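You operate a simulated robot arm through the tools that you are given. There is no shell and no other tool. Be economical: measure what you need, move in short steps, check, and stop when the job is done.

You are at the controls of a simulated robot arm. One attempt, no reset.

Task
Open the right packing drawer, put the strap roll on the far top of the long table away in the inside of the right packing drawer, then shut the drawer. Take the blue cup and leave it on top of the brown carton on the far top of the long table. Put the glass in the sink bowl. Take the blue knob block on the far top of the long table and put it away on the bench top beside the grid tray. Put the silver metal block on the front of the blue workbench. Any order will do. Set down upright: blue cup, glass, blue knob block.

Only the result counts: the job must be done as asked and must still hold three seconds after the hand-in. Knocking over, shifting, dropping, spilling or breaking anything else fails it.

Robot
A 6-joint arm with a two-finger gripper on a trunk, on a base that drives. Base frame: it is fixed to the floor where the robot stands at the start and does not move with it; the origin is under the middle of the robot, x ahead of it, y to its left, z up; the surface under the hand at the start is at about z = 860. Readings come in mm, rad, newtons and seconds.
It reaches about 1298 mm from its shoulder. Its first joint turns from -2.601 to 2.601 rad. Places, roughly: bench top beside the grid tray [-4300, 1400, 900]; blue cup (7x7x11 cm) [-1000, -2000, 800]; blue knob block (10x5x6 cm) [-1300, -1900, 800]; carton [-1000, -2500, 750]; front of the blue workbench (48x13 cm) [-5540, 300, 800]; glass (7x7x11 cm) [-900, -1900, 800]; inside of the right packing drawer [900, 400, 700]; right packing drawer [800, 300, 700]; silver metal block (5x5x2 cm) [-4200, -400, 900]; sink bowl inside [800, -3300, 700]; strap roll (6x3x12 cm) [-1200, -2000, 800]. Payload 1.57 kg.
Tool frame: the origin (TCP) lies between the finger pads and is the grasp point; the fingertips stand 21 mm ahead of it; z points along the fingers, y is the line along which they close. Largest opening 70 mm; the body of the gripper starts 50 mm behind the TCP.
Orientation is told as [roll, pitch, yaw] about the base's x, y, z axes, in that order, counted from this pose: with the fingers straight down and closing along the base's y, the tool's x points along the base's -x, its y along +y and its z along -z.

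Tools
- The arm moves only by the tool drive_tool. Its arguments are lists of equal length, an entry for each row: "grip": the opening, from 0 (shut) to 1 (fully open); "linear": the shift along the base's x, y, z in units of 500 mm (1.0 is 500 mm), a list of three; "rotation": the turn, a rotation vector about the base's x, y, z in units of 180 degrees (1.0 is 180 degrees), a list of three. In form: {"grip": [grip, ...], "linear": [[tx, ty, tz], ...], "rotation": [[rx, ry, rz], ...]}. A call has 1 to 8 rows; each row is the pose to reach, as a shift and turn from the pose commanded when the call began. A call with a number of a shift or a turn outside -1 to 1 is refused whole. Rows are played at 5 a second. More than 50 mm and 0.15 rad between two rows, or a gripper value outside its range, and nothing of the call is played. A pose out of reach is approached as far as the arm can. The call stops where the force on the tool passes 40 N (or 10 N more than at its start, if that is more) or the arm is blocked; 0.2 s more then pass. Each finger halts on what it meets, pressing with about 28 N; the grip force reading is that of the motor and also rises with nothing between the fingers. The clock runs only during rows and for 0.2 s after the last one: add rows that repeat a pose to give the fingers time. The reply holds the time, the measured pose of the TCP, the force on the tool along the base axes, the opening and the grip force, in the units named above and with some noise, with the torque about the TCP (base axes, N m) and any sound that the robot's microphone picked up.
- Cameras (640 x 400 px; columns grow to the right, rows downward): "scene" is now at [41.7, 190.3, 1612.1]; the picture's right is [0.19, -0.98, 0.00], its down [-0.69, -0.13, -0.71] and it looks along [0.70, 0.13, -0.70] (base axes); focal length 248 px, centre (320, 200). "wrist" rides on the gripper at [79, 4, -81] in the tool frame; the picture's right is [-0.05, 1.00, 0.00], its down [-0.67, -0.04, -0.74] and it looks along [-0.74, -0.04, 0.67] (tool axes); focal length 256 px, centre (320, 200). There is no depth. A picture from a camera that has moved, and an enlarged one, comes with that camera's place and axes in the base frame and with its lens. The place of the scene camera against the robot may be out by one fixed shift of up to 18 mm in any direction.
- camera(camera): a new picture of that camera. It takes no simulated time.
- raise_lower(by): slides the trunk up (or, below 0, down) by that many mm; the arm and the scene camera ride with it, the base frame stays. It gives what a move gives, with no picture.
- drive_base(legs): drives the robot by 1 to 6 legs, each [ahead, turn to the left] in mm and rad, along the robot's own axes; the way and the turn of a leg run together, so that a leg with both is an arc; at most 1500 mm and 3.142 rad a leg. The arm and the cameras ride along, it lands a little off, and it stops where it bumps. It gives what a move gives.
- head_to(pan, tilt): turns the head with the scene camera to pan (to the left, within 2.705 rad either way) and tilt (down, from -0.506 to 1.204), counted from straight ahead of the robot. It gives what a move gives.
- inspect(camera, box): a new picture of the part [left, top, right, bottom] of that camera's present view, enlarged. It takes no simulated time.
- close_job(): hands the job in; it is judged then, once.

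Go step by step. Nothing tells you exact positions but the pictures and the camera data: compare them with the known pose of the tool, close in by small moves and look again before you grip or let go. The budget is 186 turns and 156 pictures, counting those below and the enlarged ones. Unless the task says otherwise, let go and move clear before handing in, and close with one line.

The tools are called after "Request:" as a command line: name --argument value ..., lists and objects as JSON in quotes. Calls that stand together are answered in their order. drive_tool: Moves the arm, as the interface text tells. Its arguments: {"type":"object","properties":{"grip":{"type":"array","items":{"type":"number"}},"linear":{"type":"array","items":{"type":"array","items":{"type":"number"}}},"rotation":{"type":"array","items":{"type":"array","items":{"type":"number"}}}},"required":["grip","linear","rotation"]} The other tools are called the same way: raise_lower (by) slides the trunk up or down; drive_base (legs) drives the base; head_to (pan, tilt) turns the head that bears the scene camera; camera (camera) takes a picture; inspect (camera, box) takes an enlarged picture of a part of a camera's view; close_job () hands the job in.

At the start:

```text
time_s: 0.0
eef_pos: [739.9, 252.7, 955.3]
ee_rot: [0.001, -0.001, -0.002]
contact_force: [0.6, 0.4, -0.4]
moment: [-0.02, 0.0, -0.01]
grip_width: 70.0
grasp_force: 0.1
trunk travel left (down, up): [-636.0, 334.0]
robot x, y, heading: [2.4, 5.8, -0.001]
head pan, tilt: [0.19, 0.777]
```

scene: 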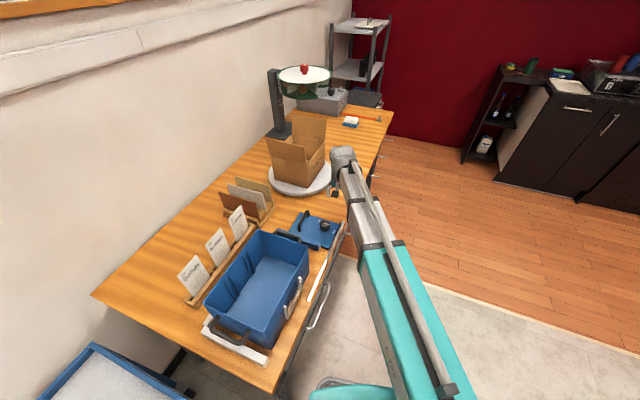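
wrist: 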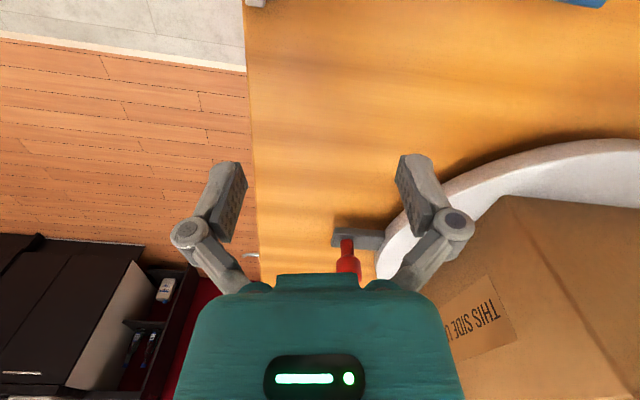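

I see the packing table ahead to the left, with drawer handles along its near edge. I'll look around first before planning moves.

Request:
head_to --pan 0.3 --tilt 1.1

Request:
camera --camera "scene"

Request:
head_to --pan -1.5 --tilt 0.5

Request:
camera --camera "scene"

Request:
head_to --pan -2.5 --tilt 0.5

Request:
camera --camera "scene"

Request:
head_to --pan 2.6 --tilt 0.4

Request:
camera --camera "scene"

```text
time_s: 0.8
eef_pos: [741.0, 252.5, 954.0]
ee_rot: [0.001, 0.002, -0.003]
contact_force: [0.2, 0.4, 0.2]
moment: [0.01, 0.01, 0.01]
grip_width: 69.9
grasp_force: 0.0
trunk travel left (down, up): [-636.0, 334.0]
robot x, y, heading: [-1.2, 6.7, -0.001]
head pan, tilt: [0.3, 1.1]
```

```text
153 pictures are left
camera scene: at [21.8, 193.6, 1588.6], right [0.3, -0.96, 0.0], down [-0.85, -0.26, -0.45], along [0.43, 0.13, -0.89], focal length 248 px, centre (320, 200)
```

scene: 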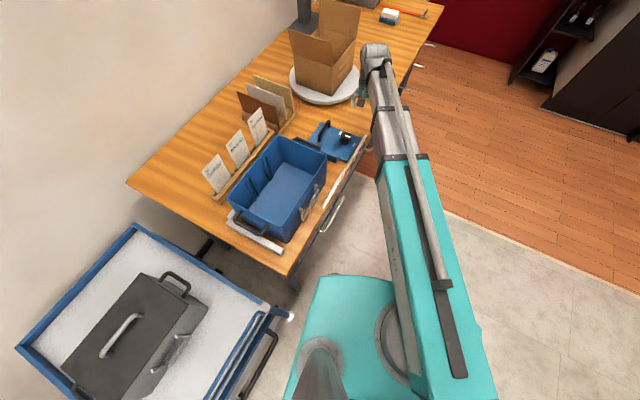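

```text
time_s: 2.6
eef_pos: [739.2, 253.0, 956.2]
ee_rot: [0.0, 0.001, -0.002]
contact_force: [-0.5, -0.8, -0.1]
moment: [-0.02, 0.01, 0.0]
grip_width: 70.1
grasp_force: 0.0
trunk travel left (down, up): [-636.0, 334.0]
robot x, y, heading: [-2.5, 2.6, 0.003]
head pan, tilt: [-1.499, 0.499]
```

```text
152 pictures are left
camera scene: at [-31.9, 84.1, 1636.3], right [-1.0, -0.07, 0.0], down [-0.04, 0.48, -0.88], along [0.06, -0.88, -0.48], focal length 248 px, centre (320, 200)
```

scene: 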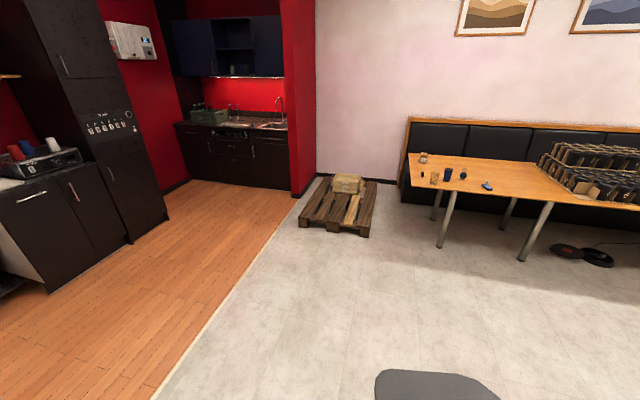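

```text
time_s: 3.9
eef_pos: [740.2, 252.6, 953.4]
ee_rot: [0.0, 0.001, -0.002]
contact_force: [-0.5, 0.2, 0.9]
moment: [0.0, 0.01, 0.0]
grip_width: 70.1
grasp_force: 0.0
trunk travel left (down, up): [-636.0, 334.0]
robot x, y, heading: [3.9, 4.3, 0.0]
head pan, tilt: [-2.499, 0.499]
```

```text
151 pictures are left
camera scene: at [-111.3, 120.3, 1636.3], right [-0.6, 0.8, 0.0], down [0.38, 0.29, -0.88], along [-0.7, -0.53, -0.48], focal length 248 px, centre (320, 200)
```

scene: 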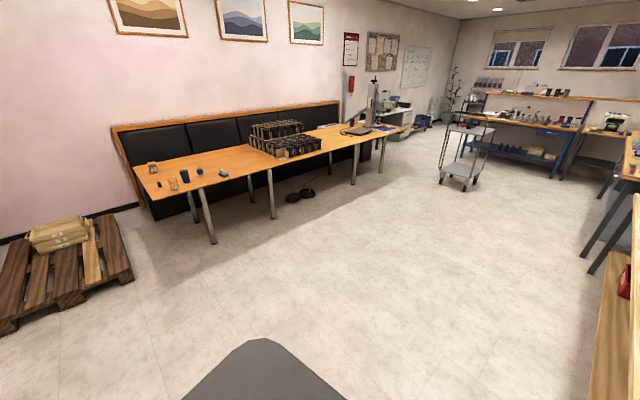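

```text
time_s: 7.9
eef_pos: [740.3, 251.9, 954.4]
ee_rot: [0.0, 0.0, -0.003]
contact_force: [-0.1, 0.0, -0.7]
moment: [0.01, 0.01, -0.01]
grip_width: 69.9
grasp_force: 0.1
trunk travel left (down, up): [-636.0, 334.0]
robot x, y, heading: [-1.5, 6.3, 0.0]
head pan, tilt: [2.601, 0.4]
```

```text
150 pictures are left
camera scene: at [-117.9, 222.5, 1645.4], right [0.51, 0.86, 0.0], down [0.33, -0.2, -0.92], along [-0.79, 0.47, -0.39], focal length 248 px, centre (320, 200)
```

scene: 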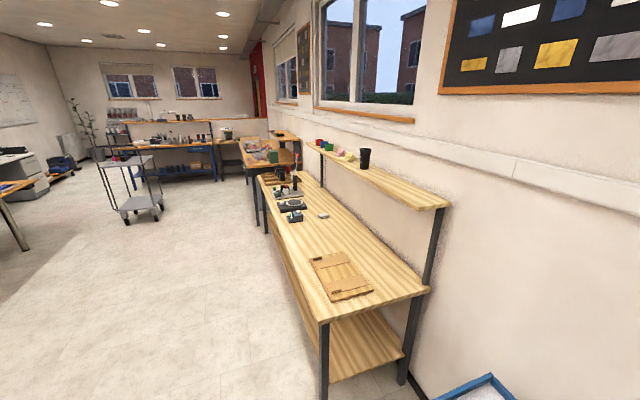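

The long table lies behind to the right, the cart and blue workbench further back, the sink far right. Now I'll look closely at the drawers.

Request:
head_to --pan 0.2 --tilt 0.9

Request:
inspect --camera "scene" --box '[200, 120, 440, 270]'

```text
time_s: 10.1
eef_pos: [740.3, 251.5, 953.3]
ee_rot: [-0.002, 0.0, -0.003]
contact_force: [0.1, -0.6, -0.3]
moment: [0.01, 0.02, -0.02]
grip_width: 70.0
grasp_force: 0.0
trunk travel left (down, up): [-636.0, 334.0]
robot x, y, heading: [1.4, 4.7, -0.002]
head pan, tilt: [0.201, 0.901]
```

```text
2.67 times, centred on (320, 195) of scene
camera zoom: at [35.4, 190.0, 1602.4], right [0.2, -0.98, 0.0], down [-0.77, -0.16, -0.62], along [0.61, 0.12, -0.78], focal length 662 px, centre (320, 213)
```

zoom: 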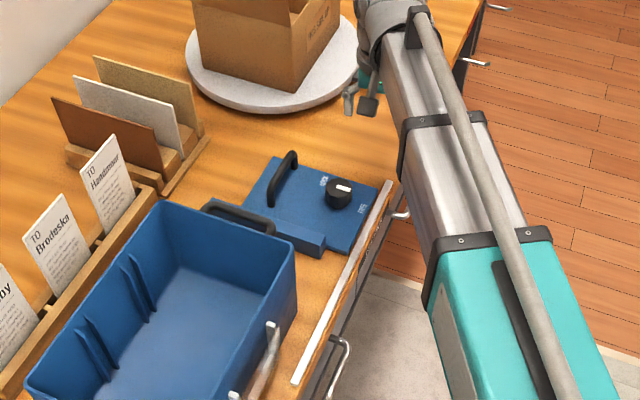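

The arm hides the right drawer. I'll back away and drive round to face the drawers squarely.

Request:
drive_base --legs '[[0, -0.8], [1150, 0], [0, 2.37]]'

Request:
head_to --pan 0 --tilt 0.7

Request:
camera --camera "scene"

Request:
camera --camera "wrist"

```text
time_s: 13.4
eef_pos: [695.6, -339.1, 953.3]
ee_rot: [0.001, 0.0, -0.79]
contact_force: [0.4, 0.3, -1.0]
moment: [-0.03, 0.04, 0.0]
grip_width: 69.8
grasp_force: 0.2
trunk travel left (down, up): [-636.0, 334.0]
robot x, y, heading: [17.7, 21.9, -0.759]
head pan, tilt: [0.201, 0.901]
stopped in leg 1: the robot was blocked; the commanded pose is now the measured one
```

```text
time_s: 14.2
eef_pos: [694.2, -340.2, 954.8]
ee_rot: [-0.001, -0.002, -0.789]
contact_force: [-0.3, 0.3, 0.0]
moment: [0.01, 0.02, 0.04]
grip_width: 70.0
grasp_force: 0.0
trunk travel left (down, up): [-636.0, 334.0]
robot x, y, heading: [9.6, 23.1, -0.755]
head pan, tilt: [0.0, 0.7]
```

```text
148 pictures are left
camera scene: at [163.1, 118.0, 1618.5], right [-0.69, -0.73, 0.0], down [-0.47, 0.44, -0.76], along [0.56, -0.52, -0.64], focal length 248 px, centre (320, 200)
```

scene: 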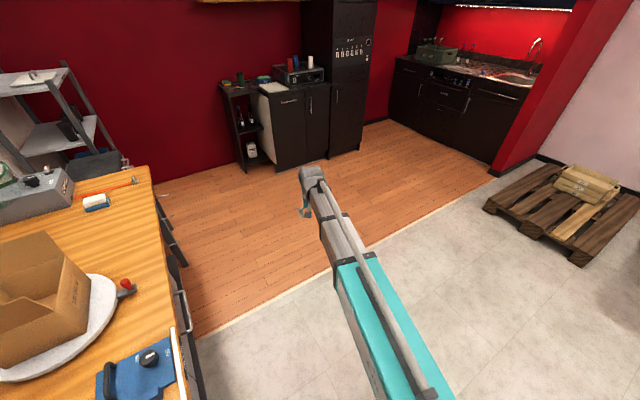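

```text
147 pictures are left
camera wrist: at [640.3, -281.7, 1035.4], right [0.75, 0.67, 0.0], down [0.44, -0.5, 0.74], along [0.5, -0.56, -0.67], focal length 256 px, centre (320, 200)
```

wrist: 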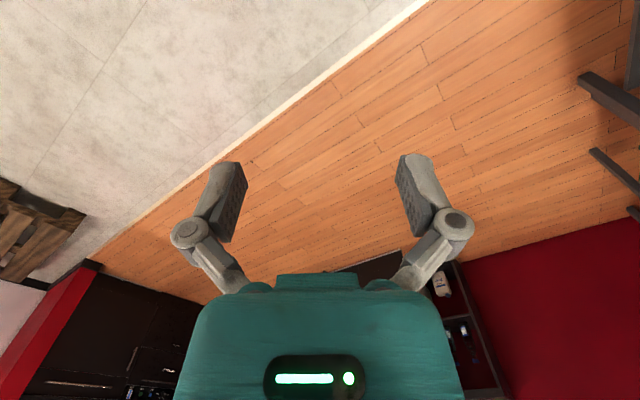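

Rear of the base touched something while turning; I'm nearly at the heading I want, so I drive straight away from it.

Request:
drive_base --legs '[[1150, 0]]'

Request:
head_to --pan 2.6 --tilt 0.7

Request:
camera --camera "scene"

```text
time_s: 21.2
eef_pos: [1522.2, -1115.8, 954.5]
ee_rot: [0.0, 0.0, -0.786]
contact_force: [0.3, -0.1, -0.2]
moment: [-0.01, -0.02, -0.01]
grip_width: 70.1
grasp_force: 0.0
trunk travel left (down, up): [-636.0, 334.0]
robot x, y, heading: [839.5, -751.4, -0.75]
head pan, tilt: [0.0, 0.7]
```

```text
time_s: 23.6
eef_pos: [1523.8, -1116.2, 954.8]
ee_rot: [0.0, 0.0, -0.787]
contact_force: [0.7, 0.1, 0.1]
moment: [0.02, 0.03, -0.04]
grip_width: 70.3
grasp_force: 0.0
trunk travel left (down, up): [-636.0, 334.0]
robot x, y, heading: [837.5, -756.8, -0.755]
head pan, tilt: [2.601, 0.7]
```

```text
146 pictures are left
camera scene: at [905.3, -519.4, 1618.6], right [0.96, 0.27, 0.0], down [0.18, -0.62, -0.77], along [-0.21, 0.74, -0.64], focal length 248 px, centre (320, 200)
```

scene: 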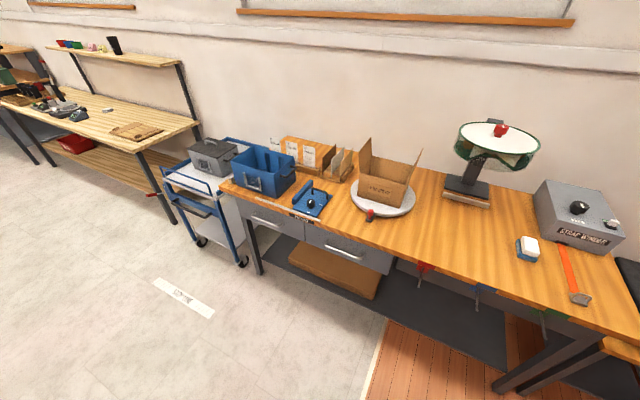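

There are two drawers; the right one's bar handle sits about (819, 184, ~760). I turn to face the table.

Request:
drive_base --legs '[[0, 2.326]]'

Request:
head_to --pan 0.0 --tilt 0.8

Request:
camera --camera "scene"

Request:
camera --camera "wrist"

```text
time_s: 32.3
eef_pos: [630.1, -15.5, 954.0]
ee_rot: [0.0, 0.0, 1.547]
contact_force: [-0.4, -0.2, 0.4]
moment: [0.02, 0.05, 0.01]
grip_width: 70.1
grasp_force: 0.0
trunk travel left (down, up): [-636.0, 334.0]
robot x, y, heading: [899.8, -761.3, 1.577]
head pan, tilt: [2.601, 0.7]
```

```text
time_s: 34.6
eef_pos: [630.7, -16.0, 955.1]
ee_rot: [-0.001, -0.002, 1.546]
contact_force: [-0.1, 0.6, 0.7]
moment: [0.02, -0.04, 0.0]
grip_width: 69.9
grasp_force: 0.1
trunk travel left (down, up): [-636.0, 334.0]
robot x, y, heading: [900.3, -759.8, 1.574]
head pan, tilt: [0.0, 0.799]
```

```text
145 pictures are left
camera scene: at [733.7, -725.5, 1610.3], right [1.0, 0.0, 0.0], down [0.0, -0.72, -0.7], along [0.0, 0.7, -0.72], focal length 248 px, centre (320, 200)
```

scene: 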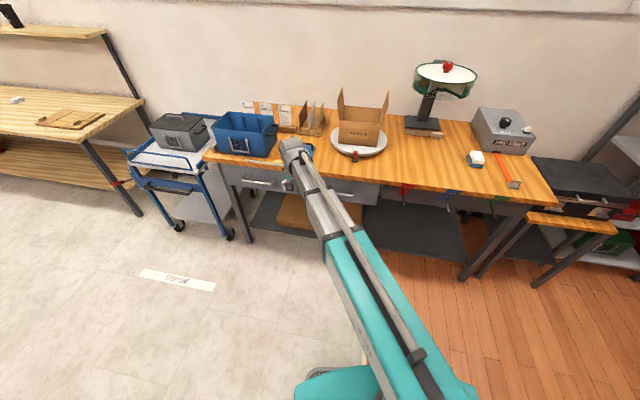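

```text
144 pictures are left
camera wrist: at [623.0, -95.3, 1035.4], right [-1.0, 0.08, 0.0], down [0.05, 0.67, 0.74], along [0.06, 0.74, -0.67], focal length 256 px, centre (320, 200)
```

wrist: 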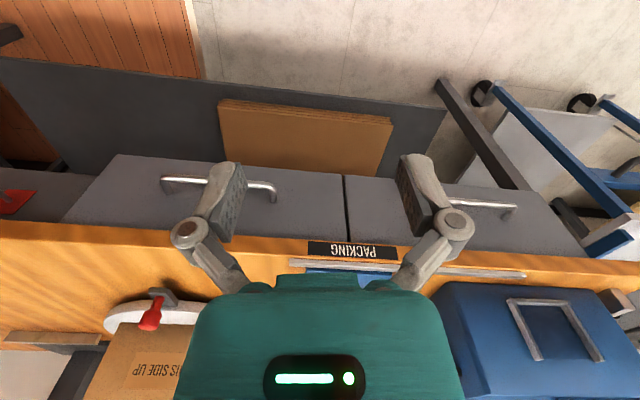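

The right drawer's handle is a bar along x, roughly (816, 200, 725). I'll turn the wrist so the fingers close across the bar, then tilt them 45° and look again.

Request:
drive_tool --grip '[1, 1, 1, 1, 1, 1, 1, 1]' --linear '[[0.05, -0.01, 0], [0.1, -0.02, 0], [0.15, -0.03, 0], [0.2, -0.04, 0], [0.25, -0.05, 0], [0.3, -0.06, 0], [0.35, -0.07, 0], [0.37, -0.08, 0]]' --rotation '[[0, 0, -0.045], [0, 0, -0.09], [0, 0, -0.135], [0, 0, -0.18], [0, 0, -0.225], [0, 0, -0.27], [0, 0, -0.315], [0, 0, -0.36]]'

Request:
drive_tool --grip '[1, 1, 1]' --linear '[[0, -0.02, 0], [0, -0.04, 0], [0, -0.06, 0]]' --rotation '[[0, 0, -0.045], [0, 0, -0.09], [0, 0, -0.132]]'

Request:
drive_tool --grip '[1, 1, 1, 1, 1, 1]' --linear '[[0, 0, -0.04], [0, 0, -0.08], [0, 0, -0.12], [0, 0, -0.16], [0, 0, -0.2], [0, 0, -0.24]]' --rotation '[[0.042, 0, 0], [0.084, 0, 0], [0.126, 0, 0], [0.168, 0, 0], [0.21, 0, 0], [0.25, 0, 0]]'

Request:
camera --camera "wrist"

Request:
camera --camera "scene"

```text
time_s: 36.4
eef_pos: [815.1, -55.5, 952.4]
ee_rot: [0.001, -0.001, 0.411]
contact_force: [-0.4, -0.3, 0.0]
moment: [0.01, 0.02, 0.01]
grip_width: 69.8
grasp_force: 0.1
trunk travel left (down, up): [-636.0, 334.0]
robot x, y, heading: [899.1, -757.9, 1.572]
head pan, tilt: [0.0, 0.799]
```

```text
time_s: 37.2
eef_pos: [814.0, -85.7, 954.2]
ee_rot: [0.0, 0.001, -0.001]
contact_force: [-0.1, -0.3, -0.8]
moment: [0.0, 0.0, -0.02]
grip_width: 70.3
grasp_force: 0.1
trunk travel left (down, up): [-636.0, 334.0]
robot x, y, heading: [897.4, -764.5, 1.571]
head pan, tilt: [0.0, 0.799]
```

```text
time_s: 38.6
eef_pos: [815.7, -87.6, 1008.8]
ee_rot: [0.788, 0.0, 0.0]
contact_force: [0.1, 0.3, -0.2]
moment: [0.02, 0.01, 0.01]
grip_width: 69.8
grasp_force: 0.2
out of reach, approached as far as the arm can: row 1, 2, 3, 4, 5, 6
trunk travel left (down, up): [-636.0, 334.0]
robot x, y, heading: [900.6, -760.7, 1.574]
head pan, tilt: [0.0, 0.799]
```

```text
143 pictures are left
camera wrist: at [735.8, -142.6, 1069.3], right [0.05, 0.71, 0.71], down [0.67, -0.55, 0.5], along [0.74, 0.44, -0.5], focal length 256 px, centre (320, 200)
```

wrist: 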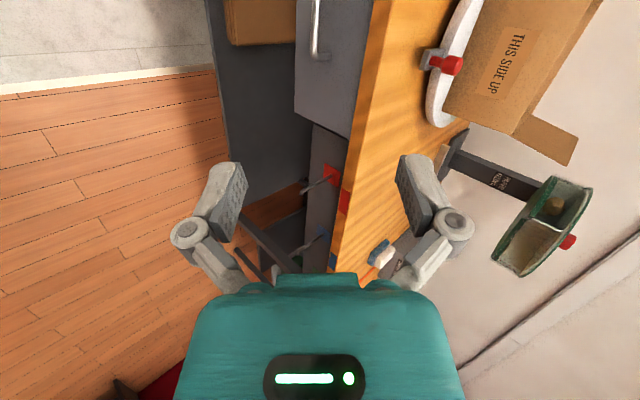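

```text
142 pictures are left
camera scene: at [733.8, -725.7, 1610.3], right [1.0, 0.0, 0.0], down [0.0, -0.72, -0.7], along [0.0, 0.7, -0.72], focal length 248 px, centre (320, 200)
```

scene: 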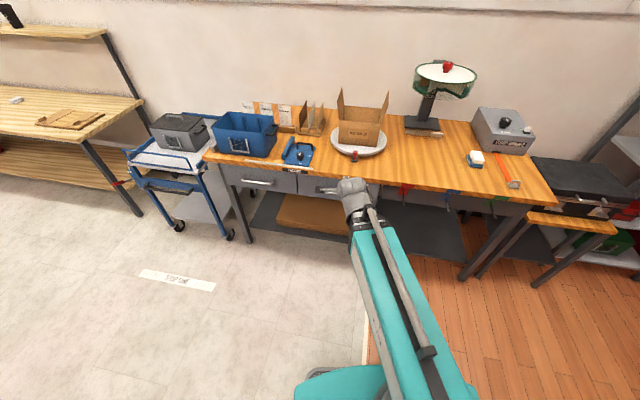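

The arm needs a lower trunk for this tilt. I lower it and look again.

Request:
raise_lower --by -250

Request:
camera --camera "wrist"

Request:
head_to --pan -0.1 --tilt 0.7

Request:
inspect --camera "scene" --box '[240, 100, 480, 250]'

```text
time_s: 41.2
eef_pos: [816.6, -87.5, 758.1]
ee_rot: [0.785, 0.001, -0.001]
contact_force: [0.2, -0.6, 0.2]
moment: [0.02, -0.01, 0.02]
grip_width: 70.0
grasp_force: 0.1
trunk travel left (down, up): [-386.0, 584.0]
robot x, y, heading: [900.9, -757.9, 1.579]
head pan, tilt: [0.0, 0.799]
```

```text
141 pictures are left
camera wrist: at [736.0, -142.3, 819.1], right [0.05, 0.71, 0.71], down [0.67, -0.55, 0.5], along [0.74, 0.44, -0.5], focal length 256 px, centre (320, 200)
```

wrist: 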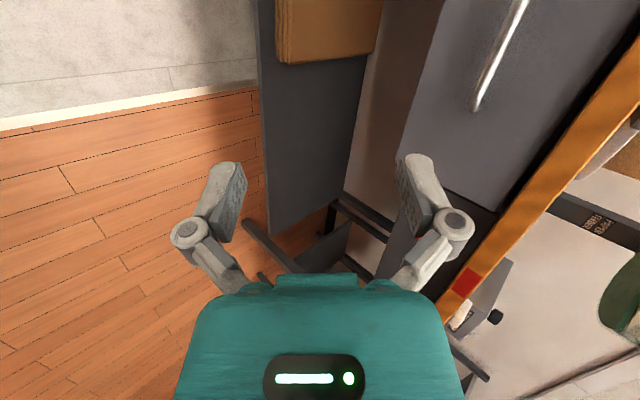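

```text
time_s: 41.9
eef_pos: [817.3, -87.2, 758.8]
ee_rot: [0.785, 0.0, 0.001]
contact_force: [-0.2, 0.0, 0.7]
moment: [0.04, 0.04, 0.01]
grip_width: 69.9
grasp_force: 0.0
trunk travel left (down, up): [-386.0, 584.0]
robot x, y, heading: [893.9, -757.8, 1.577]
head pan, tilt: [-0.099, 0.7]
```

```text
2.67 times, centred on (360, 175) of scene
camera zoom: at [742.2, -721.8, 1368.5], right [1.0, -0.1, 0.0], down [-0.06, -0.64, -0.76], along [0.07, 0.76, -0.64], focal length 662 px, centre (213, 267)
```

zoom: 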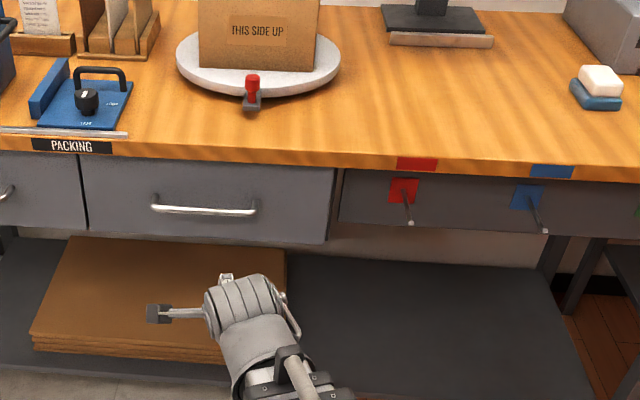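

The handle bar appears to span x≈723–900 at y≈190, z≈740 (25 mm disagreement in z between cameras). I move to a pre-grasp point 100 mm short along the tilted approach.

Request:
drive_tool --grip '[1, 1, 1, 1, 1]' --linear '[[0, 0.07, 0.02], [0, 0.15, 0.04], [0, 0.23, 0.06], [0, 0.31, 0.08], [-0.01, 0.39, 0.1]]' --rotation '[[0, 0, 0], [0, 0, 0], [0, 0, 0], [0, 0, 0], [0, 0, 0]]'

Request:
camera --camera "wrist"

Request:
inspect --camera "scene" --box '[240, 100, 400, 200]'

```text
time_s: 43.1
eef_pos: [810.8, 107.3, 758.5]
ee_rot: [0.785, 0.0, 0.001]
contact_force: [0.1, 0.2, -0.6]
moment: [0.01, -0.01, -0.04]
grip_width: 70.0
grasp_force: 0.1
out of reach, approached as far as the arm can: row 1, 2, 3, 4, 5
trunk travel left (down, up): [-386.0, 584.0]
robot x, y, heading: [898.8, -758.5, 1.575]
head pan, tilt: [-0.099, 0.7]
```

```text
139 pictures are left
camera wrist: at [730.7, 52.1, 819.2], right [0.05, 0.71, 0.71], down [0.67, -0.55, 0.5], along [0.74, 0.44, -0.5], focal length 256 px, centre (320, 200)
```

wrist: 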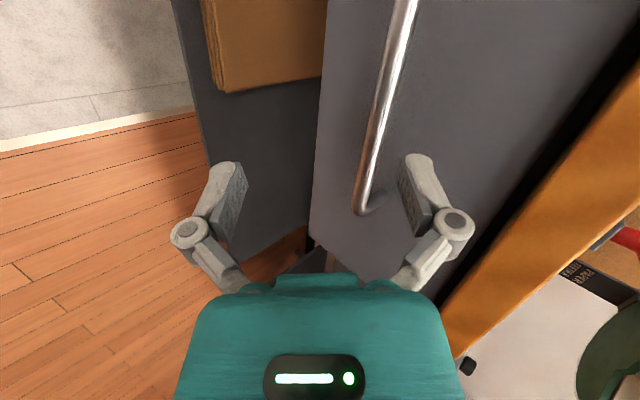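

```text
4.00 times, centred on (320, 150) of scene
camera zoom: at [742.3, -722.0, 1368.6], right [1.0, -0.1, 0.0], down [-0.06, -0.64, -0.77], along [0.07, 0.76, -0.64], focal length 994 px, centre (320, 400)
```

zoom: 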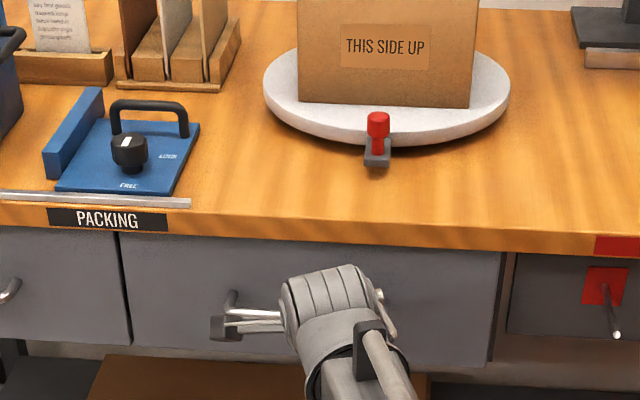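

Refined from two wrist views: bar at y≈155, z≈745, and the arm is at its downward limit for this trunk height. I'll back off slightly, lower the trunk 120 mm and check how commands respond.

Request:
drive_tool --grip '[1]' --linear '[[0, -0.1, 0]]' --rotation '[[0, 0, 0]]'

Request:
raise_lower --by -120

Request:
drive_tool --grip '[1]' --linear '[[0, 0, 0.08]]' --rotation '[[0, 0, 0]]'

```text
time_s: 43.5
eef_pos: [810.1, 56.8, 759.3]
ee_rot: [0.785, 0.0, -0.001]
contact_force: [0.9, -0.7, -0.5]
moment: [0.03, 0.02, 0.03]
grip_width: 69.6
grasp_force: 0.1
trunk travel left (down, up): [-386.0, 584.0]
robot x, y, heading: [898.2, -761.2, 1.574]
head pan, tilt: [-0.099, 0.7]
```

```text
time_s: 45.0
eef_pos: [810.8, 56.7, 639.2]
ee_rot: [0.787, 0.001, 0.0]
contact_force: [0.3, 0.7, -0.5]
moment: [0.02, 0.02, -0.02]
grip_width: 69.9
grasp_force: 0.2
trunk travel left (down, up): [-266.0, 704.0]
robot x, y, heading: [898.7, -760.8, 1.566]
head pan, tilt: [-0.099, 0.7]
```

```text
time_s: 45.4
eef_pos: [811.1, 56.6, 638.2]
ee_rot: [0.785, -0.001, 0.001]
contact_force: [1.1, 0.4, -0.3]
moment: [-0.01, 0.03, -0.01]
grip_width: 69.8
grasp_force: 0.1
out of reach, approached as far as the arm can: row 1
trunk travel left (down, up): [-266.0, 704.0]
robot x, y, heading: [897.7, -758.6, 1.576]
head pan, tilt: [-0.099, 0.7]
```

Request:
drive_tool --grip '[1, 1]' --linear '[[0, 0, 0.08], [0, 0, 0.16]]' --rotation '[[0, 0, 0], [0, 0, 0]]'

```text
time_s: 46.0
eef_pos: [811.8, 56.7, 638.4]
ee_rot: [0.785, 0.0, 0.0]
contact_force: [0.2, 0.1, -0.4]
moment: [-0.02, 0.02, 0.01]
grip_width: 70.1
grasp_force: 0.0
out of reach, approached as far as the arm can: row 1, 2
trunk travel left (down, up): [-266.0, 704.0]
robot x, y, heading: [894.9, -761.3, 1.581]
head pan, tilt: [-0.099, 0.7]
```

It seems the arm is SCARA-like: the height for a given tilt comes from the trunk only. I'll set z with the trunk, then view the handle again.

Request:
raise_lower --by 110

Request:
camera --camera "wrist"

```text
time_s: 47.4
eef_pos: [810.9, 57.9, 747.6]
ee_rot: [0.786, -0.001, -0.001]
contact_force: [-0.1, -0.9, -0.8]
moment: [0.0, -0.03, 0.0]
grip_width: 70.2
grasp_force: 0.0
trunk travel left (down, up): [-376.0, 594.0]
robot x, y, heading: [903.0, -757.9, 1.575]
head pan, tilt: [-0.099, 0.7]
```

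```text
137 pictures are left
camera wrist: at [730.5, 2.1, 809.0], right [0.05, 0.71, 0.71], down [0.67, -0.55, 0.5], along [0.74, 0.44, -0.5], focal length 256 px, centre (320, 200)
```

wrist: 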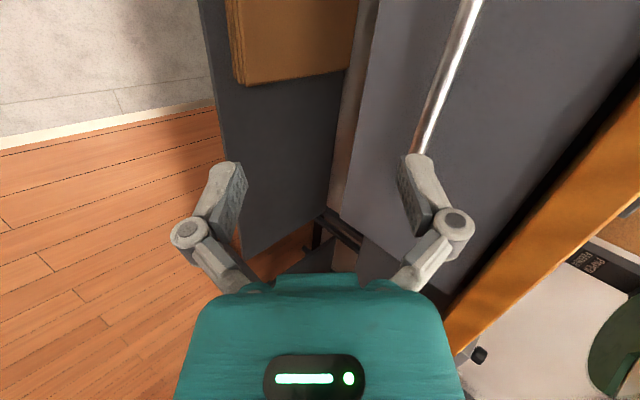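

Bar now estimated at y≈165, z≈746, level with the TCP. I close in with a narrower opening and check.

Request:
drive_tool --grip '[0.8, 0.7]' --linear '[[0, 0.07, 0], [0, 0.14, 0]]' --rotation '[[0, 0, 0], [0, 0, 0]]'

Request:
camera --camera "wrist"

```text
time_s: 48.0
eef_pos: [813.5, 126.8, 748.5]
ee_rot: [0.785, 0.0, -0.001]
contact_force: [0.0, -0.8, 0.6]
moment: [0.02, -0.02, 0.03]
grip_width: 48.9
grasp_force: 0.1
trunk travel left (down, up): [-376.0, 594.0]
robot x, y, heading: [902.6, -759.8, 1.576]
head pan, tilt: [-0.099, 0.7]
```

```text
136 pictures are left
camera wrist: at [733.5, 71.4, 809.2], right [0.05, 0.71, 0.71], down [0.67, -0.55, 0.5], along [0.74, 0.44, -0.5], focal length 256 px, centre (320, 200)
```

wrist: 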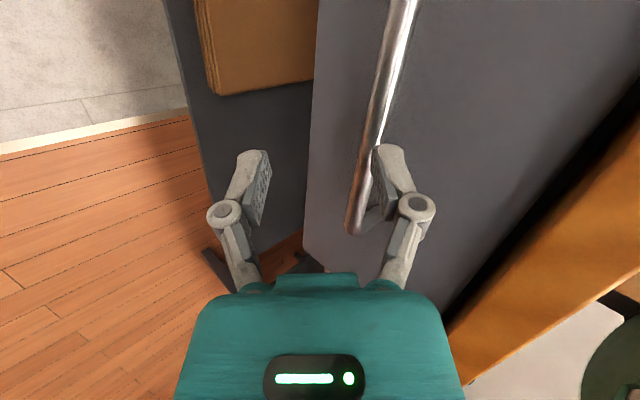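

Request:
raise_lower --by 9

Request:
drive_tool --grip '[0.6, 0.55]' --linear '[[-0.01, 0.04, 0], [-0.01, 0.075, 0]]' --rotation '[[0, 0, 0], [0, 0, 0]]'

Request:
camera --camera "wrist"

Request:
inspect --camera "scene" --box '[240, 100, 400, 200]'

```text
time_s: 48.6
eef_pos: [814.9, 126.4, 757.1]
ee_rot: [0.785, 0.0, 0.0]
contact_force: [-0.6, 0.2, -1.3]
moment: [0.02, -0.01, -0.01]
grip_width: 49.3
grasp_force: 0.0
trunk travel left (down, up): [-385.0, 585.0]
robot x, y, heading: [898.4, -759.3, 1.57]
head pan, tilt: [-0.099, 0.7]
```

```text
time_s: 49.2
eef_pos: [810.8, 164.3, 758.2]
ee_rot: [0.785, -0.001, 0.001]
contact_force: [0.0, -0.2, -0.1]
moment: [-0.01, -0.01, 0.0]
grip_width: 38.6
grasp_force: 0.1
trunk travel left (down, up): [-385.0, 585.0]
robot x, y, heading: [895.4, -757.8, 1.574]
head pan, tilt: [-0.099, 0.7]
```

```text
135 pictures are left
camera wrist: at [730.3, 108.8, 818.2], right [0.05, 0.71, 0.71], down [0.67, -0.55, 0.5], along [0.74, 0.44, -0.5], focal length 256 px, centre (320, 200)
```

wrist: 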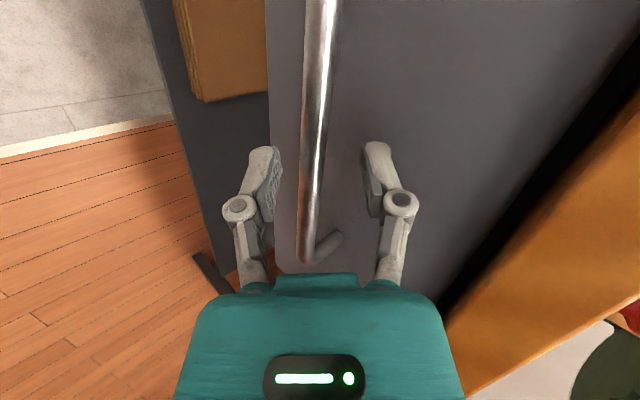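

```text
4.00 times, centred on (320, 150) of scene
camera zoom: at [742.2, -721.8, 1367.5], right [1.0, -0.1, 0.0], down [-0.06, -0.64, -0.76], along [0.07, 0.76, -0.64], focal length 994 px, centre (320, 400)
```

zoom: 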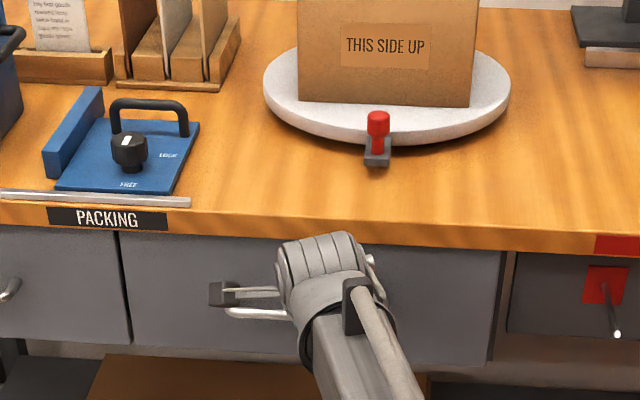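

The bar sits between the fingers, slightly below centre and a bit deep. I lower 8 mm and close.

Request:
raise_lower --by -8

Request:
drive_tool --grip '[0.3, 0.1, 0, 0, 0]' --linear '[[0, 0, 0], [0, 0, 0], [0, 0, 0], [0, 0, 0], [0, 0, 0]]' --rotation '[[0, 0, 0], [0, 0, 0], [0, 0, 0], [0, 0, 0], [0, 0, 0]]'

Request:
camera --camera "wrist"

```text
time_s: 49.7
eef_pos: [810.6, 163.6, 749.2]
ee_rot: [0.786, 0.0, 0.0]
contact_force: [0.2, -0.4, 0.4]
moment: [0.0, 0.01, -0.01]
grip_width: 38.3
grasp_force: 0.2
trunk travel left (down, up): [-377.0, 593.0]
robot x, y, heading: [901.7, -761.6, 1.575]
head pan, tilt: [-0.099, 0.7]
```

```text
time_s: 50.9
eef_pos: [810.4, 162.9, 750.1]
ee_rot: [0.787, 0.001, 0.001]
contact_force: [-2.6, 5.0, 11.4]
moment: [0.18, 0.41, -0.36]
grip_width: 13.0
grasp_force: 31.9
trunk travel left (down, up): [-377.0, 593.0]
robot x, y, heading: [898.8, -759.5, 1.576]
head pan, tilt: [-0.099, 0.7]
```

```text
133 pictures are left
camera wrist: at [730.4, 108.3, 810.9], right [0.05, 0.7, 0.71], down [0.67, -0.55, 0.5], along [0.74, 0.44, -0.5], focal length 256 px, centre (320, 200)
```

wrist: 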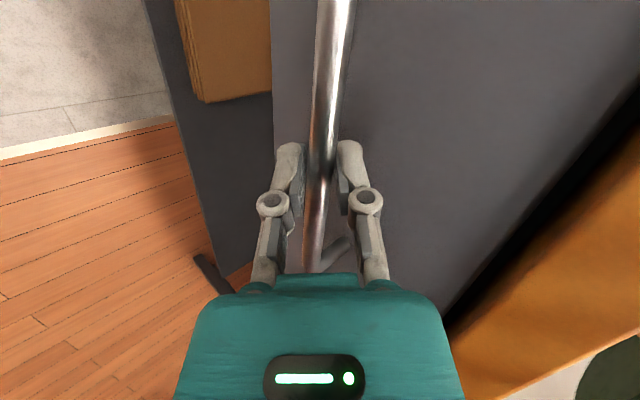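

The bar is gripped (13 mm). Now I pull the drawer toward −y.

Request:
drive_tool --grip '[0, 0, 0, 0, 0, 0, 0, 0]' --linear '[[0, -0.04, 0], [0, -0.1, 0], [0, -0.16, 0], [0, -0.22, 0], [0, -0.28, 0], [0, -0.34, 0], [0, -0.4, 0], [0, -0.46, 0]]' --rotation '[[0, 0, 0], [0, 0, 0], [0, 0, 0], [0, 0, 0], [0, 0, 0], [0, 0, 0], [0, 0, 0], [0, 0, 0]]'

Request:
camera --camera "scene"

```text
time_s: 52.7
eef_pos: [808.9, -67.5, 749.9]
ee_rot: [0.788, 0.0, 0.001]
contact_force: [-24.1, 3.4, -1.4]
moment: [0.1, 0.57, -0.2]
grip_width: 13.3
grasp_force: 31.8
trunk travel left (down, up): [-377.0, 593.0]
robot x, y, heading: [896.2, -759.9, 1.575]
head pan, tilt: [-0.099, 0.7]
```

```text
132 pictures are left
camera scene: at [740.5, -721.3, 1359.3], right [1.0, -0.1, 0.0], down [-0.06, -0.64, -0.76], along [0.07, 0.76, -0.64], focal length 248 px, centre (320, 200)
```

scene: 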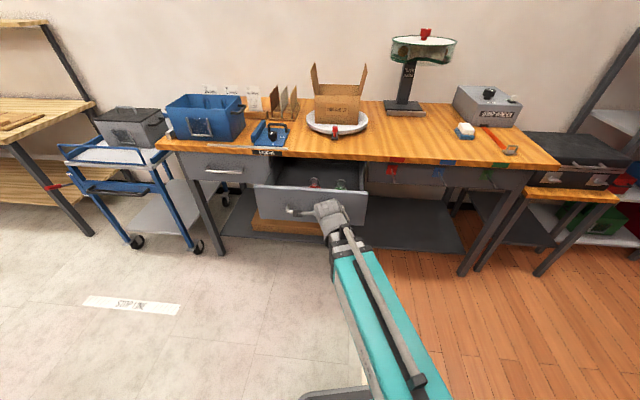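

The drawer is open about 230 mm. I release, rise clear and look inside.

Request:
drive_tool --grip '[0.3, 0.6, 0.9, 0.9]' --linear '[[0, 0, 0], [0, 0, 0], [0, 0, 0], [0, 0, 0]]' --rotation '[[0, 0, 0], [0, 0, 0], [0, 0, 0], [0, 0, 0]]'

Request:
raise_lower --by 120

Request:
drive_tool --grip '[1, 1, 1]' --linear '[[0, -0.09, 0], [0, -0.18, 0], [0, -0.26, 0]]' --rotation '[[0, 0, 0], [0, 0, 0], [0, 0, 0]]'

Request:
inspect --camera "scene" --box '[200, 90, 440, 240]'

```text
time_s: 53.7
eef_pos: [810.1, -65.6, 749.9]
ee_rot: [0.787, 0.0, 0.001]
contact_force: [0.1, -0.7, 0.2]
moment: [0.03, 0.04, 0.0]
grip_width: 62.8
grasp_force: 0.0
trunk travel left (down, up): [-377.0, 593.0]
robot x, y, heading: [895.0, -754.3, 1.581]
head pan, tilt: [-0.099, 0.7]
```

```text
time_s: 55.2
eef_pos: [811.0, -67.2, 869.0]
ee_rot: [0.788, 0.0, 0.0]
contact_force: [0.9, 0.8, -0.8]
moment: [0.02, 0.0, -0.01]
grip_width: 63.4
grasp_force: 0.0
trunk travel left (down, up): [-497.0, 473.0]
robot x, y, heading: [901.6, -757.8, 1.569]
head pan, tilt: [-0.099, 0.7]
```

```text
time_s: 56.0
eef_pos: [795.6, -100.5, 869.3]
ee_rot: [0.785, 0.001, 0.0]
contact_force: [0.6, 0.2, 0.4]
moment: [-0.03, -0.01, 0.0]
grip_width: 70.2
grasp_force: 0.0
out of reach, approached as far as the arm can: row 1, 2, 3
trunk travel left (down, up): [-497.0, 473.0]
robot x, y, heading: [898.1, -758.3, 1.572]
head pan, tilt: [-0.099, 0.7]
```

```text
2.67 times, centred on (320, 165) of scene
camera zoom: at [742.4, -721.7, 1479.6], right [1.0, -0.1, 0.0], down [-0.06, -0.64, -0.76], along [0.07, 0.76, -0.64], focal length 662 px, centre (320, 293)
```

zoom: 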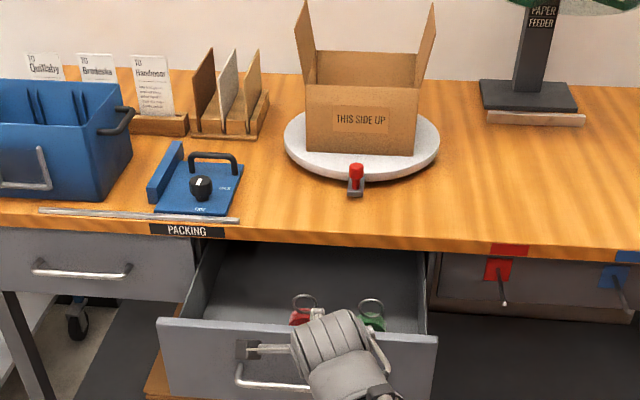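

The drawer holds two small strap dispensers near the front, with free space behind and to the left. I straighten the wrist, raise, and drive to the long table.

Request:
raise_lower --by 250

Request:
drive_tool --grip '[1, 1, 1, 1, 1, 1]' --linear '[[0, 0.03, 0], [0, 0.06, 0], [0, 0.09, 0], [0, 0.09, 0], [0, 0.09, 0], [0, 0.09, 0]]' --rotation '[[-0.042, 0, 0], [-0.084, 0, 0], [-0.126, 0, 0], [-0.168, 0, 0], [-0.21, 0, 0], [-0.25, 0, 0]]'

Request:
drive_base --legs '[[0, 1.74], [1500, 0], [500, 0], [0, 1.4]]'

Request:
head_to --pan 0.0 --tilt 0.7

Request:
camera --camera "scene"

```text
time_s: 58.6
eef_pos: [795.9, -100.8, 1119.8]
ee_rot: [0.786, 0.0, 0.002]
contact_force: [-0.3, 0.4, -0.1]
moment: [0.03, 0.02, -0.04]
grip_width: 69.9
grasp_force: 0.1
trunk travel left (down, up): [-747.0, 223.0]
robot x, y, heading: [898.6, -760.1, 1.579]
head pan, tilt: [-0.099, 0.7]
```

```text
time_s: 60.0
eef_pos: [795.8, -55.9, 1065.6]
ee_rot: [-0.002, 0.001, 0.001]
contact_force: [-0.6, -0.9, 0.3]
moment: [-0.01, 0.02, 0.03]
grip_width: 70.1
grasp_force: 0.1
out of reach, approached as far as the arm can: row 1, 2, 3, 4, 5, 6
trunk travel left (down, up): [-747.0, 223.0]
robot x, y, heading: [897.9, -759.6, 1.578]
head pan, tilt: [-0.099, 0.7]
```

```text
time_s: 83.4
eef_pos: [-1014.1, -1780.1, 1065.5]
ee_rot: [0.0, -0.002, 3.092]
contact_force: [0.3, -1.4, -0.1]
moment: [0.0, -0.02, 0.03]
grip_width: 69.9
grasp_force: 0.1
trunk travel left (down, up): [-747.0, 223.0]
robot x, y, heading: [-1126.2, -1069.7, -1.626]
head pan, tilt: [-0.099, 0.7]
```

```text
time_s: 84.1
eef_pos: [-1015.6, -1778.1, 1064.2]
ee_rot: [0.0, 0.0, 3.093]
contact_force: [-1.5, 0.1, -0.7]
moment: [0.01, -0.02, 0.0]
grip_width: 70.1
grasp_force: 0.1
trunk travel left (down, up): [-747.0, 223.0]
robot x, y, heading: [-1119.7, -1068.1, -1.625]
head pan, tilt: [0.0, 0.7]
```

```text
130 pictures are left
camera scene: at [-950.4, -1122.0, 1729.7], right [-1.0, 0.05, 0.0], down [0.04, 0.64, -0.76], along [-0.04, -0.76, -0.64], focal length 248 px, centre (320, 200)
```

scene: 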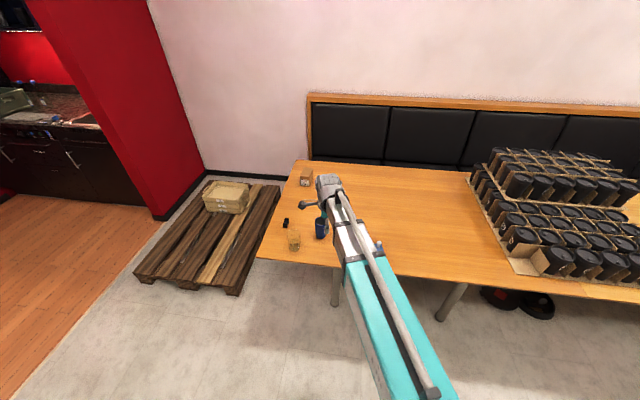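

The table end shows a small brown carton, a glass, the blue cup, and a small black item; the arm hides the rest. I zoom and use the wrist camera.

Request:
inspect --camera "scene" --box '[250, 150, 410, 250]'

Request:
camera --camera "wrist"

```text
4.00 times, centred on (330, 200) of scene
camera zoom: at [-950.4, -1122.0, 1729.7], right [-1.0, 0.05, 0.0], down [0.04, 0.64, -0.76], along [-0.04, -0.76, -0.64], focal length 994 px, centre (280, 200)
```

zoom: 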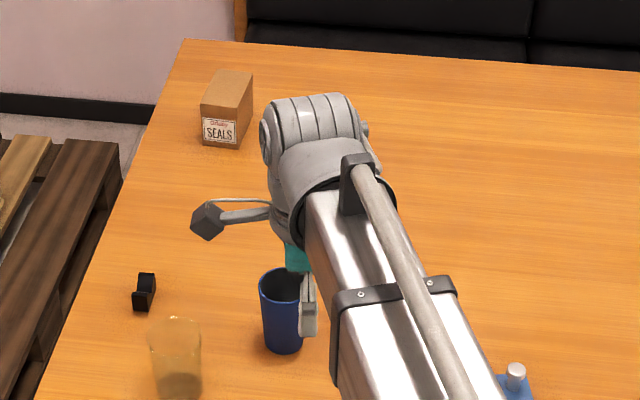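

```text
128 pictures are left
camera wrist: at [-938.4, -1787.8, 1146.5], right [-0.1, -0.99, 0.0], down [-0.66, 0.07, 0.74], along [-0.74, 0.08, -0.67], focal length 256 px, centre (320, 200)
```

wrist: 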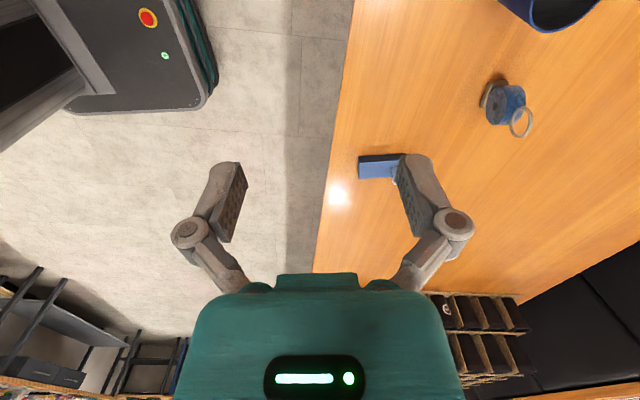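

Positions: cup ≈(-998,-1987), glass ≈(-863,-1921), roll ≈(-1175,-2038), knob block ≈(-1258,-1862), carton ≈(-940,-2450). First I hover over the cup to measure it.

Request:
drive_tool --grip '[1, 1, 1, 1, 1]' --linear '[[0.01, -0.08, 0], [0.02, -0.16, 0], [0.03, -0.24, 0], [0.03, -0.32, 0], [0.03, -0.4, 0]]' --rotation '[[0, 0, 0], [0, 0, 0], [0, 0, 0], [0, 0, 0], [0, 0, 0]]'

Request:
camera --camera "wrist"

Request:
inspect --camera "scene" --box '[250, 150, 410, 250]'

```text
time_s: 85.3
eef_pos: [-1000.1, -1981.6, 1064.1]
ee_rot: [-0.001, 0.0, 3.092]
contact_force: [-0.3, -0.1, -0.5]
moment: [0.03, 0.02, -0.01]
grip_width: 69.9
grasp_force: 0.1
trunk travel left (down, up): [-747.0, 223.0]
robot x, y, heading: [-1124.5, -1075.0, -1.626]
head pan, tilt: [0.0, 0.7]
```

```text
127 pictures are left
camera wrist: at [-921.8, -1990.6, 1145.9], right [-0.1, -0.99, 0.0], down [-0.66, 0.07, 0.74], along [-0.74, 0.08, -0.67], focal length 256 px, centre (320, 200)
```

wrist: 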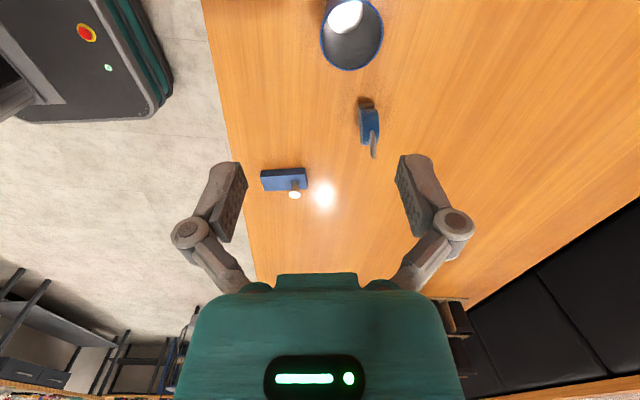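

```text
4.00 times, centred on (330, 200) of scene
camera zoom: at [-949.1, -1122.6, 1729.5], right [-1.0, 0.05, 0.0], down [0.03, 0.64, -0.76], along [-0.04, -0.76, -0.64], focal length 994 px, centre (280, 200)
```

zoom: 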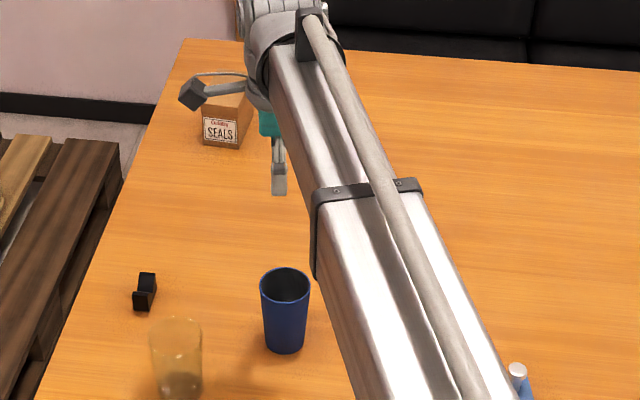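

Cup rim looks ~60–65 mm, tapering down; a top-down diameter grasp works. I align over it (≈-1002,-2010) and lower partway to check.

Request:
drive_tool --grip '[1]' --linear '[[-0.004, -0.054, 0]]' --rotation '[[0, 0, 0]]'

Request:
raise_lower --by -125

Request:
camera --camera "wrist"

Request:
inspect --camera "scene" --box '[250, 150, 410, 250]'

```text
time_s: 85.7
eef_pos: [-1003.0, -2010.6, 1065.3]
ee_rot: [0.001, 0.0, 3.092]
contact_force: [-0.1, -0.5, 0.6]
moment: [0.01, 0.01, 0.01]
grip_width: 69.7
grasp_force: 0.0
trunk travel left (down, up): [-747.0, 223.0]
robot x, y, heading: [-1126.6, -1066.9, -1.626]
head pan, tilt: [0.0, 0.7]
```

```text
time_s: 87.2
eef_pos: [-1002.5, -2008.1, 939.5]
ee_rot: [-0.001, -0.002, 3.092]
contact_force: [0.2, -0.6, -0.3]
moment: [0.03, 0.01, 0.0]
grip_width: 70.2
grasp_force: 0.0
trunk travel left (down, up): [-622.0, 348.0]
robot x, y, heading: [-1121.8, -1069.1, -1.627]
head pan, tilt: [0.0, 0.7]
```

```text
125 pictures are left
camera wrist: at [-924.7, -2017.8, 1021.4], right [-0.1, -0.99, 0.0], down [-0.66, 0.07, 0.74], along [-0.74, 0.08, -0.67], focal length 256 px, centre (320, 200)
```

wrist: 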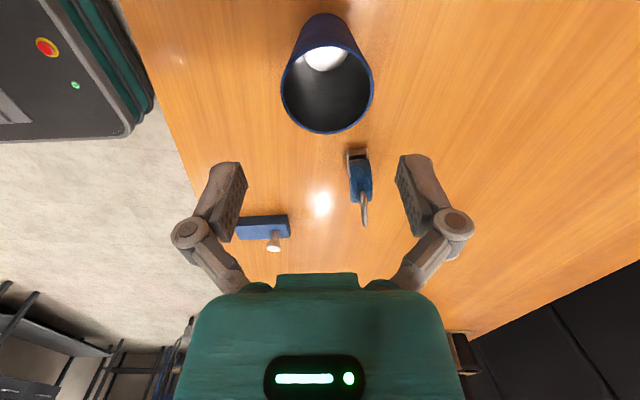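

```text
4.00 times, centred on (330, 200) of scene
camera zoom: at [-949.2, -1121.9, 1604.6], right [-1.0, 0.05, 0.0], down [0.03, 0.64, -0.76], along [-0.04, -0.76, -0.64], focal length 994 px, centre (280, 200)
```

zoom: 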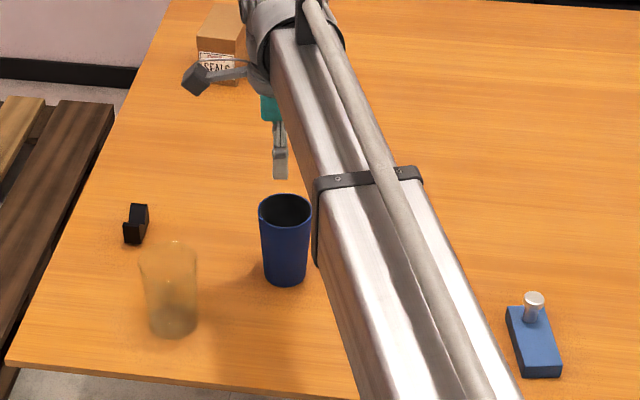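

Rim ≈64 mm at z≈844, centre ≈(-1006,-2014). I centre and go down to just above the rim to verify the tight clearance.

Request:
drive_tool --grip '[1]' --linear '[[-0.006, -0.01, 0]]' --rotation '[[0, 0, 0]]'

Request:
raise_lower --by -66

Request:
camera --camera "wrist"

```text
time_s: 87.6
eef_pos: [-1006.0, -2015.1, 941.5]
ee_rot: [-0.001, -0.001, 3.092]
contact_force: [0.3, -0.1, 0.6]
moment: [0.01, -0.03, -0.02]
grip_width: 69.8
grasp_force: 0.0
trunk travel left (down, up): [-622.0, 348.0]
robot x, y, heading: [-1121.8, -1071.7, -1.628]
head pan, tilt: [0.0, 0.7]
```

```text
time_s: 88.7
eef_pos: [-1006.4, -2014.4, 873.7]
ee_rot: [0.001, 0.0, 3.091]
contact_force: [0.6, -0.2, 0.1]
moment: [0.0, -0.02, -0.01]
grip_width: 70.1
grasp_force: 0.0
trunk travel left (down, up): [-556.0, 414.0]
robot x, y, heading: [-1120.0, -1072.7, -1.626]
head pan, tilt: [0.0, 0.7]
```

```text
123 pictures are left
camera wrist: at [-928.2, -2023.2, 955.3], right [-0.1, -0.99, 0.0], down [-0.66, 0.07, 0.74], along [-0.74, 0.08, -0.67], focal length 256 px, centre (320, 200)
```

wrist: 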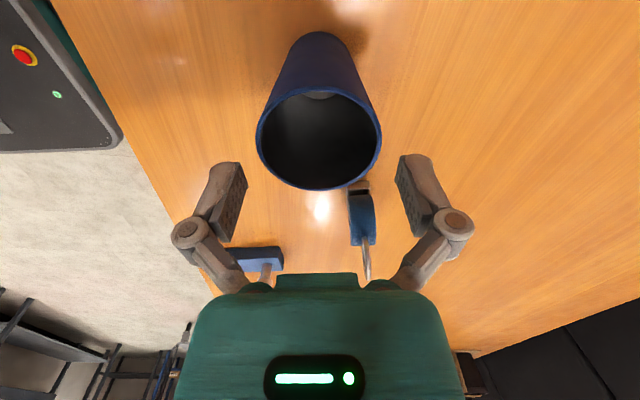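

Centred within a millimetre. I lower to grip height and close.

Request:
raise_lower --by -66

Request:
drive_tool --grip '[0.7, 0.5, 0.5, 0.5]' --linear '[[0, 0, 0], [0, 0, 0], [0, 0, 0], [0, 0, 0]]' --rotation '[[0, 0, 0], [0, 0, 0], [0, 0, 0], [0, 0, 0]]'

Request:
camera --camera "wrist"

```text
time_s: 89.7
eef_pos: [-1006.5, -2015.2, 809.4]
ee_rot: [0.002, 0.001, 3.092]
contact_force: [0.8, -0.3, 11.2]
moment: [-0.07, 0.05, -0.03]
grip_width: 70.5
grasp_force: 0.1
trunk travel left (down, up): [-490.0, 480.0]
robot x, y, heading: [-1122.5, -1070.3, -1.627]
head pan, tilt: [0.0, 0.7]
```

```text
time_s: 90.7
eef_pos: [-1006.1, -2015.1, 808.6]
ee_rot: [0.003, 0.0, 3.094]
contact_force: [1.4, -0.8, 13.4]
moment: [-0.04, 0.01, 0.01]
grip_width: 70.4
grasp_force: 9.8
trunk travel left (down, up): [-490.0, 480.0]
robot x, y, heading: [-1124.1, -1069.4, -1.626]
head pan, tilt: [0.0, 0.7]
```

```text
122 pictures are left
camera wrist: at [-928.3, -2022.4, 890.5], right [-0.1, -0.99, 0.0], down [-0.66, 0.07, 0.74], along [-0.74, 0.07, -0.67], focal length 256 px, centre (320, 200)
```

wrist: 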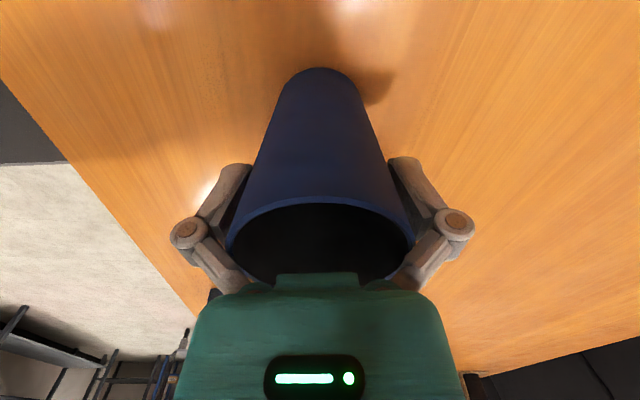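

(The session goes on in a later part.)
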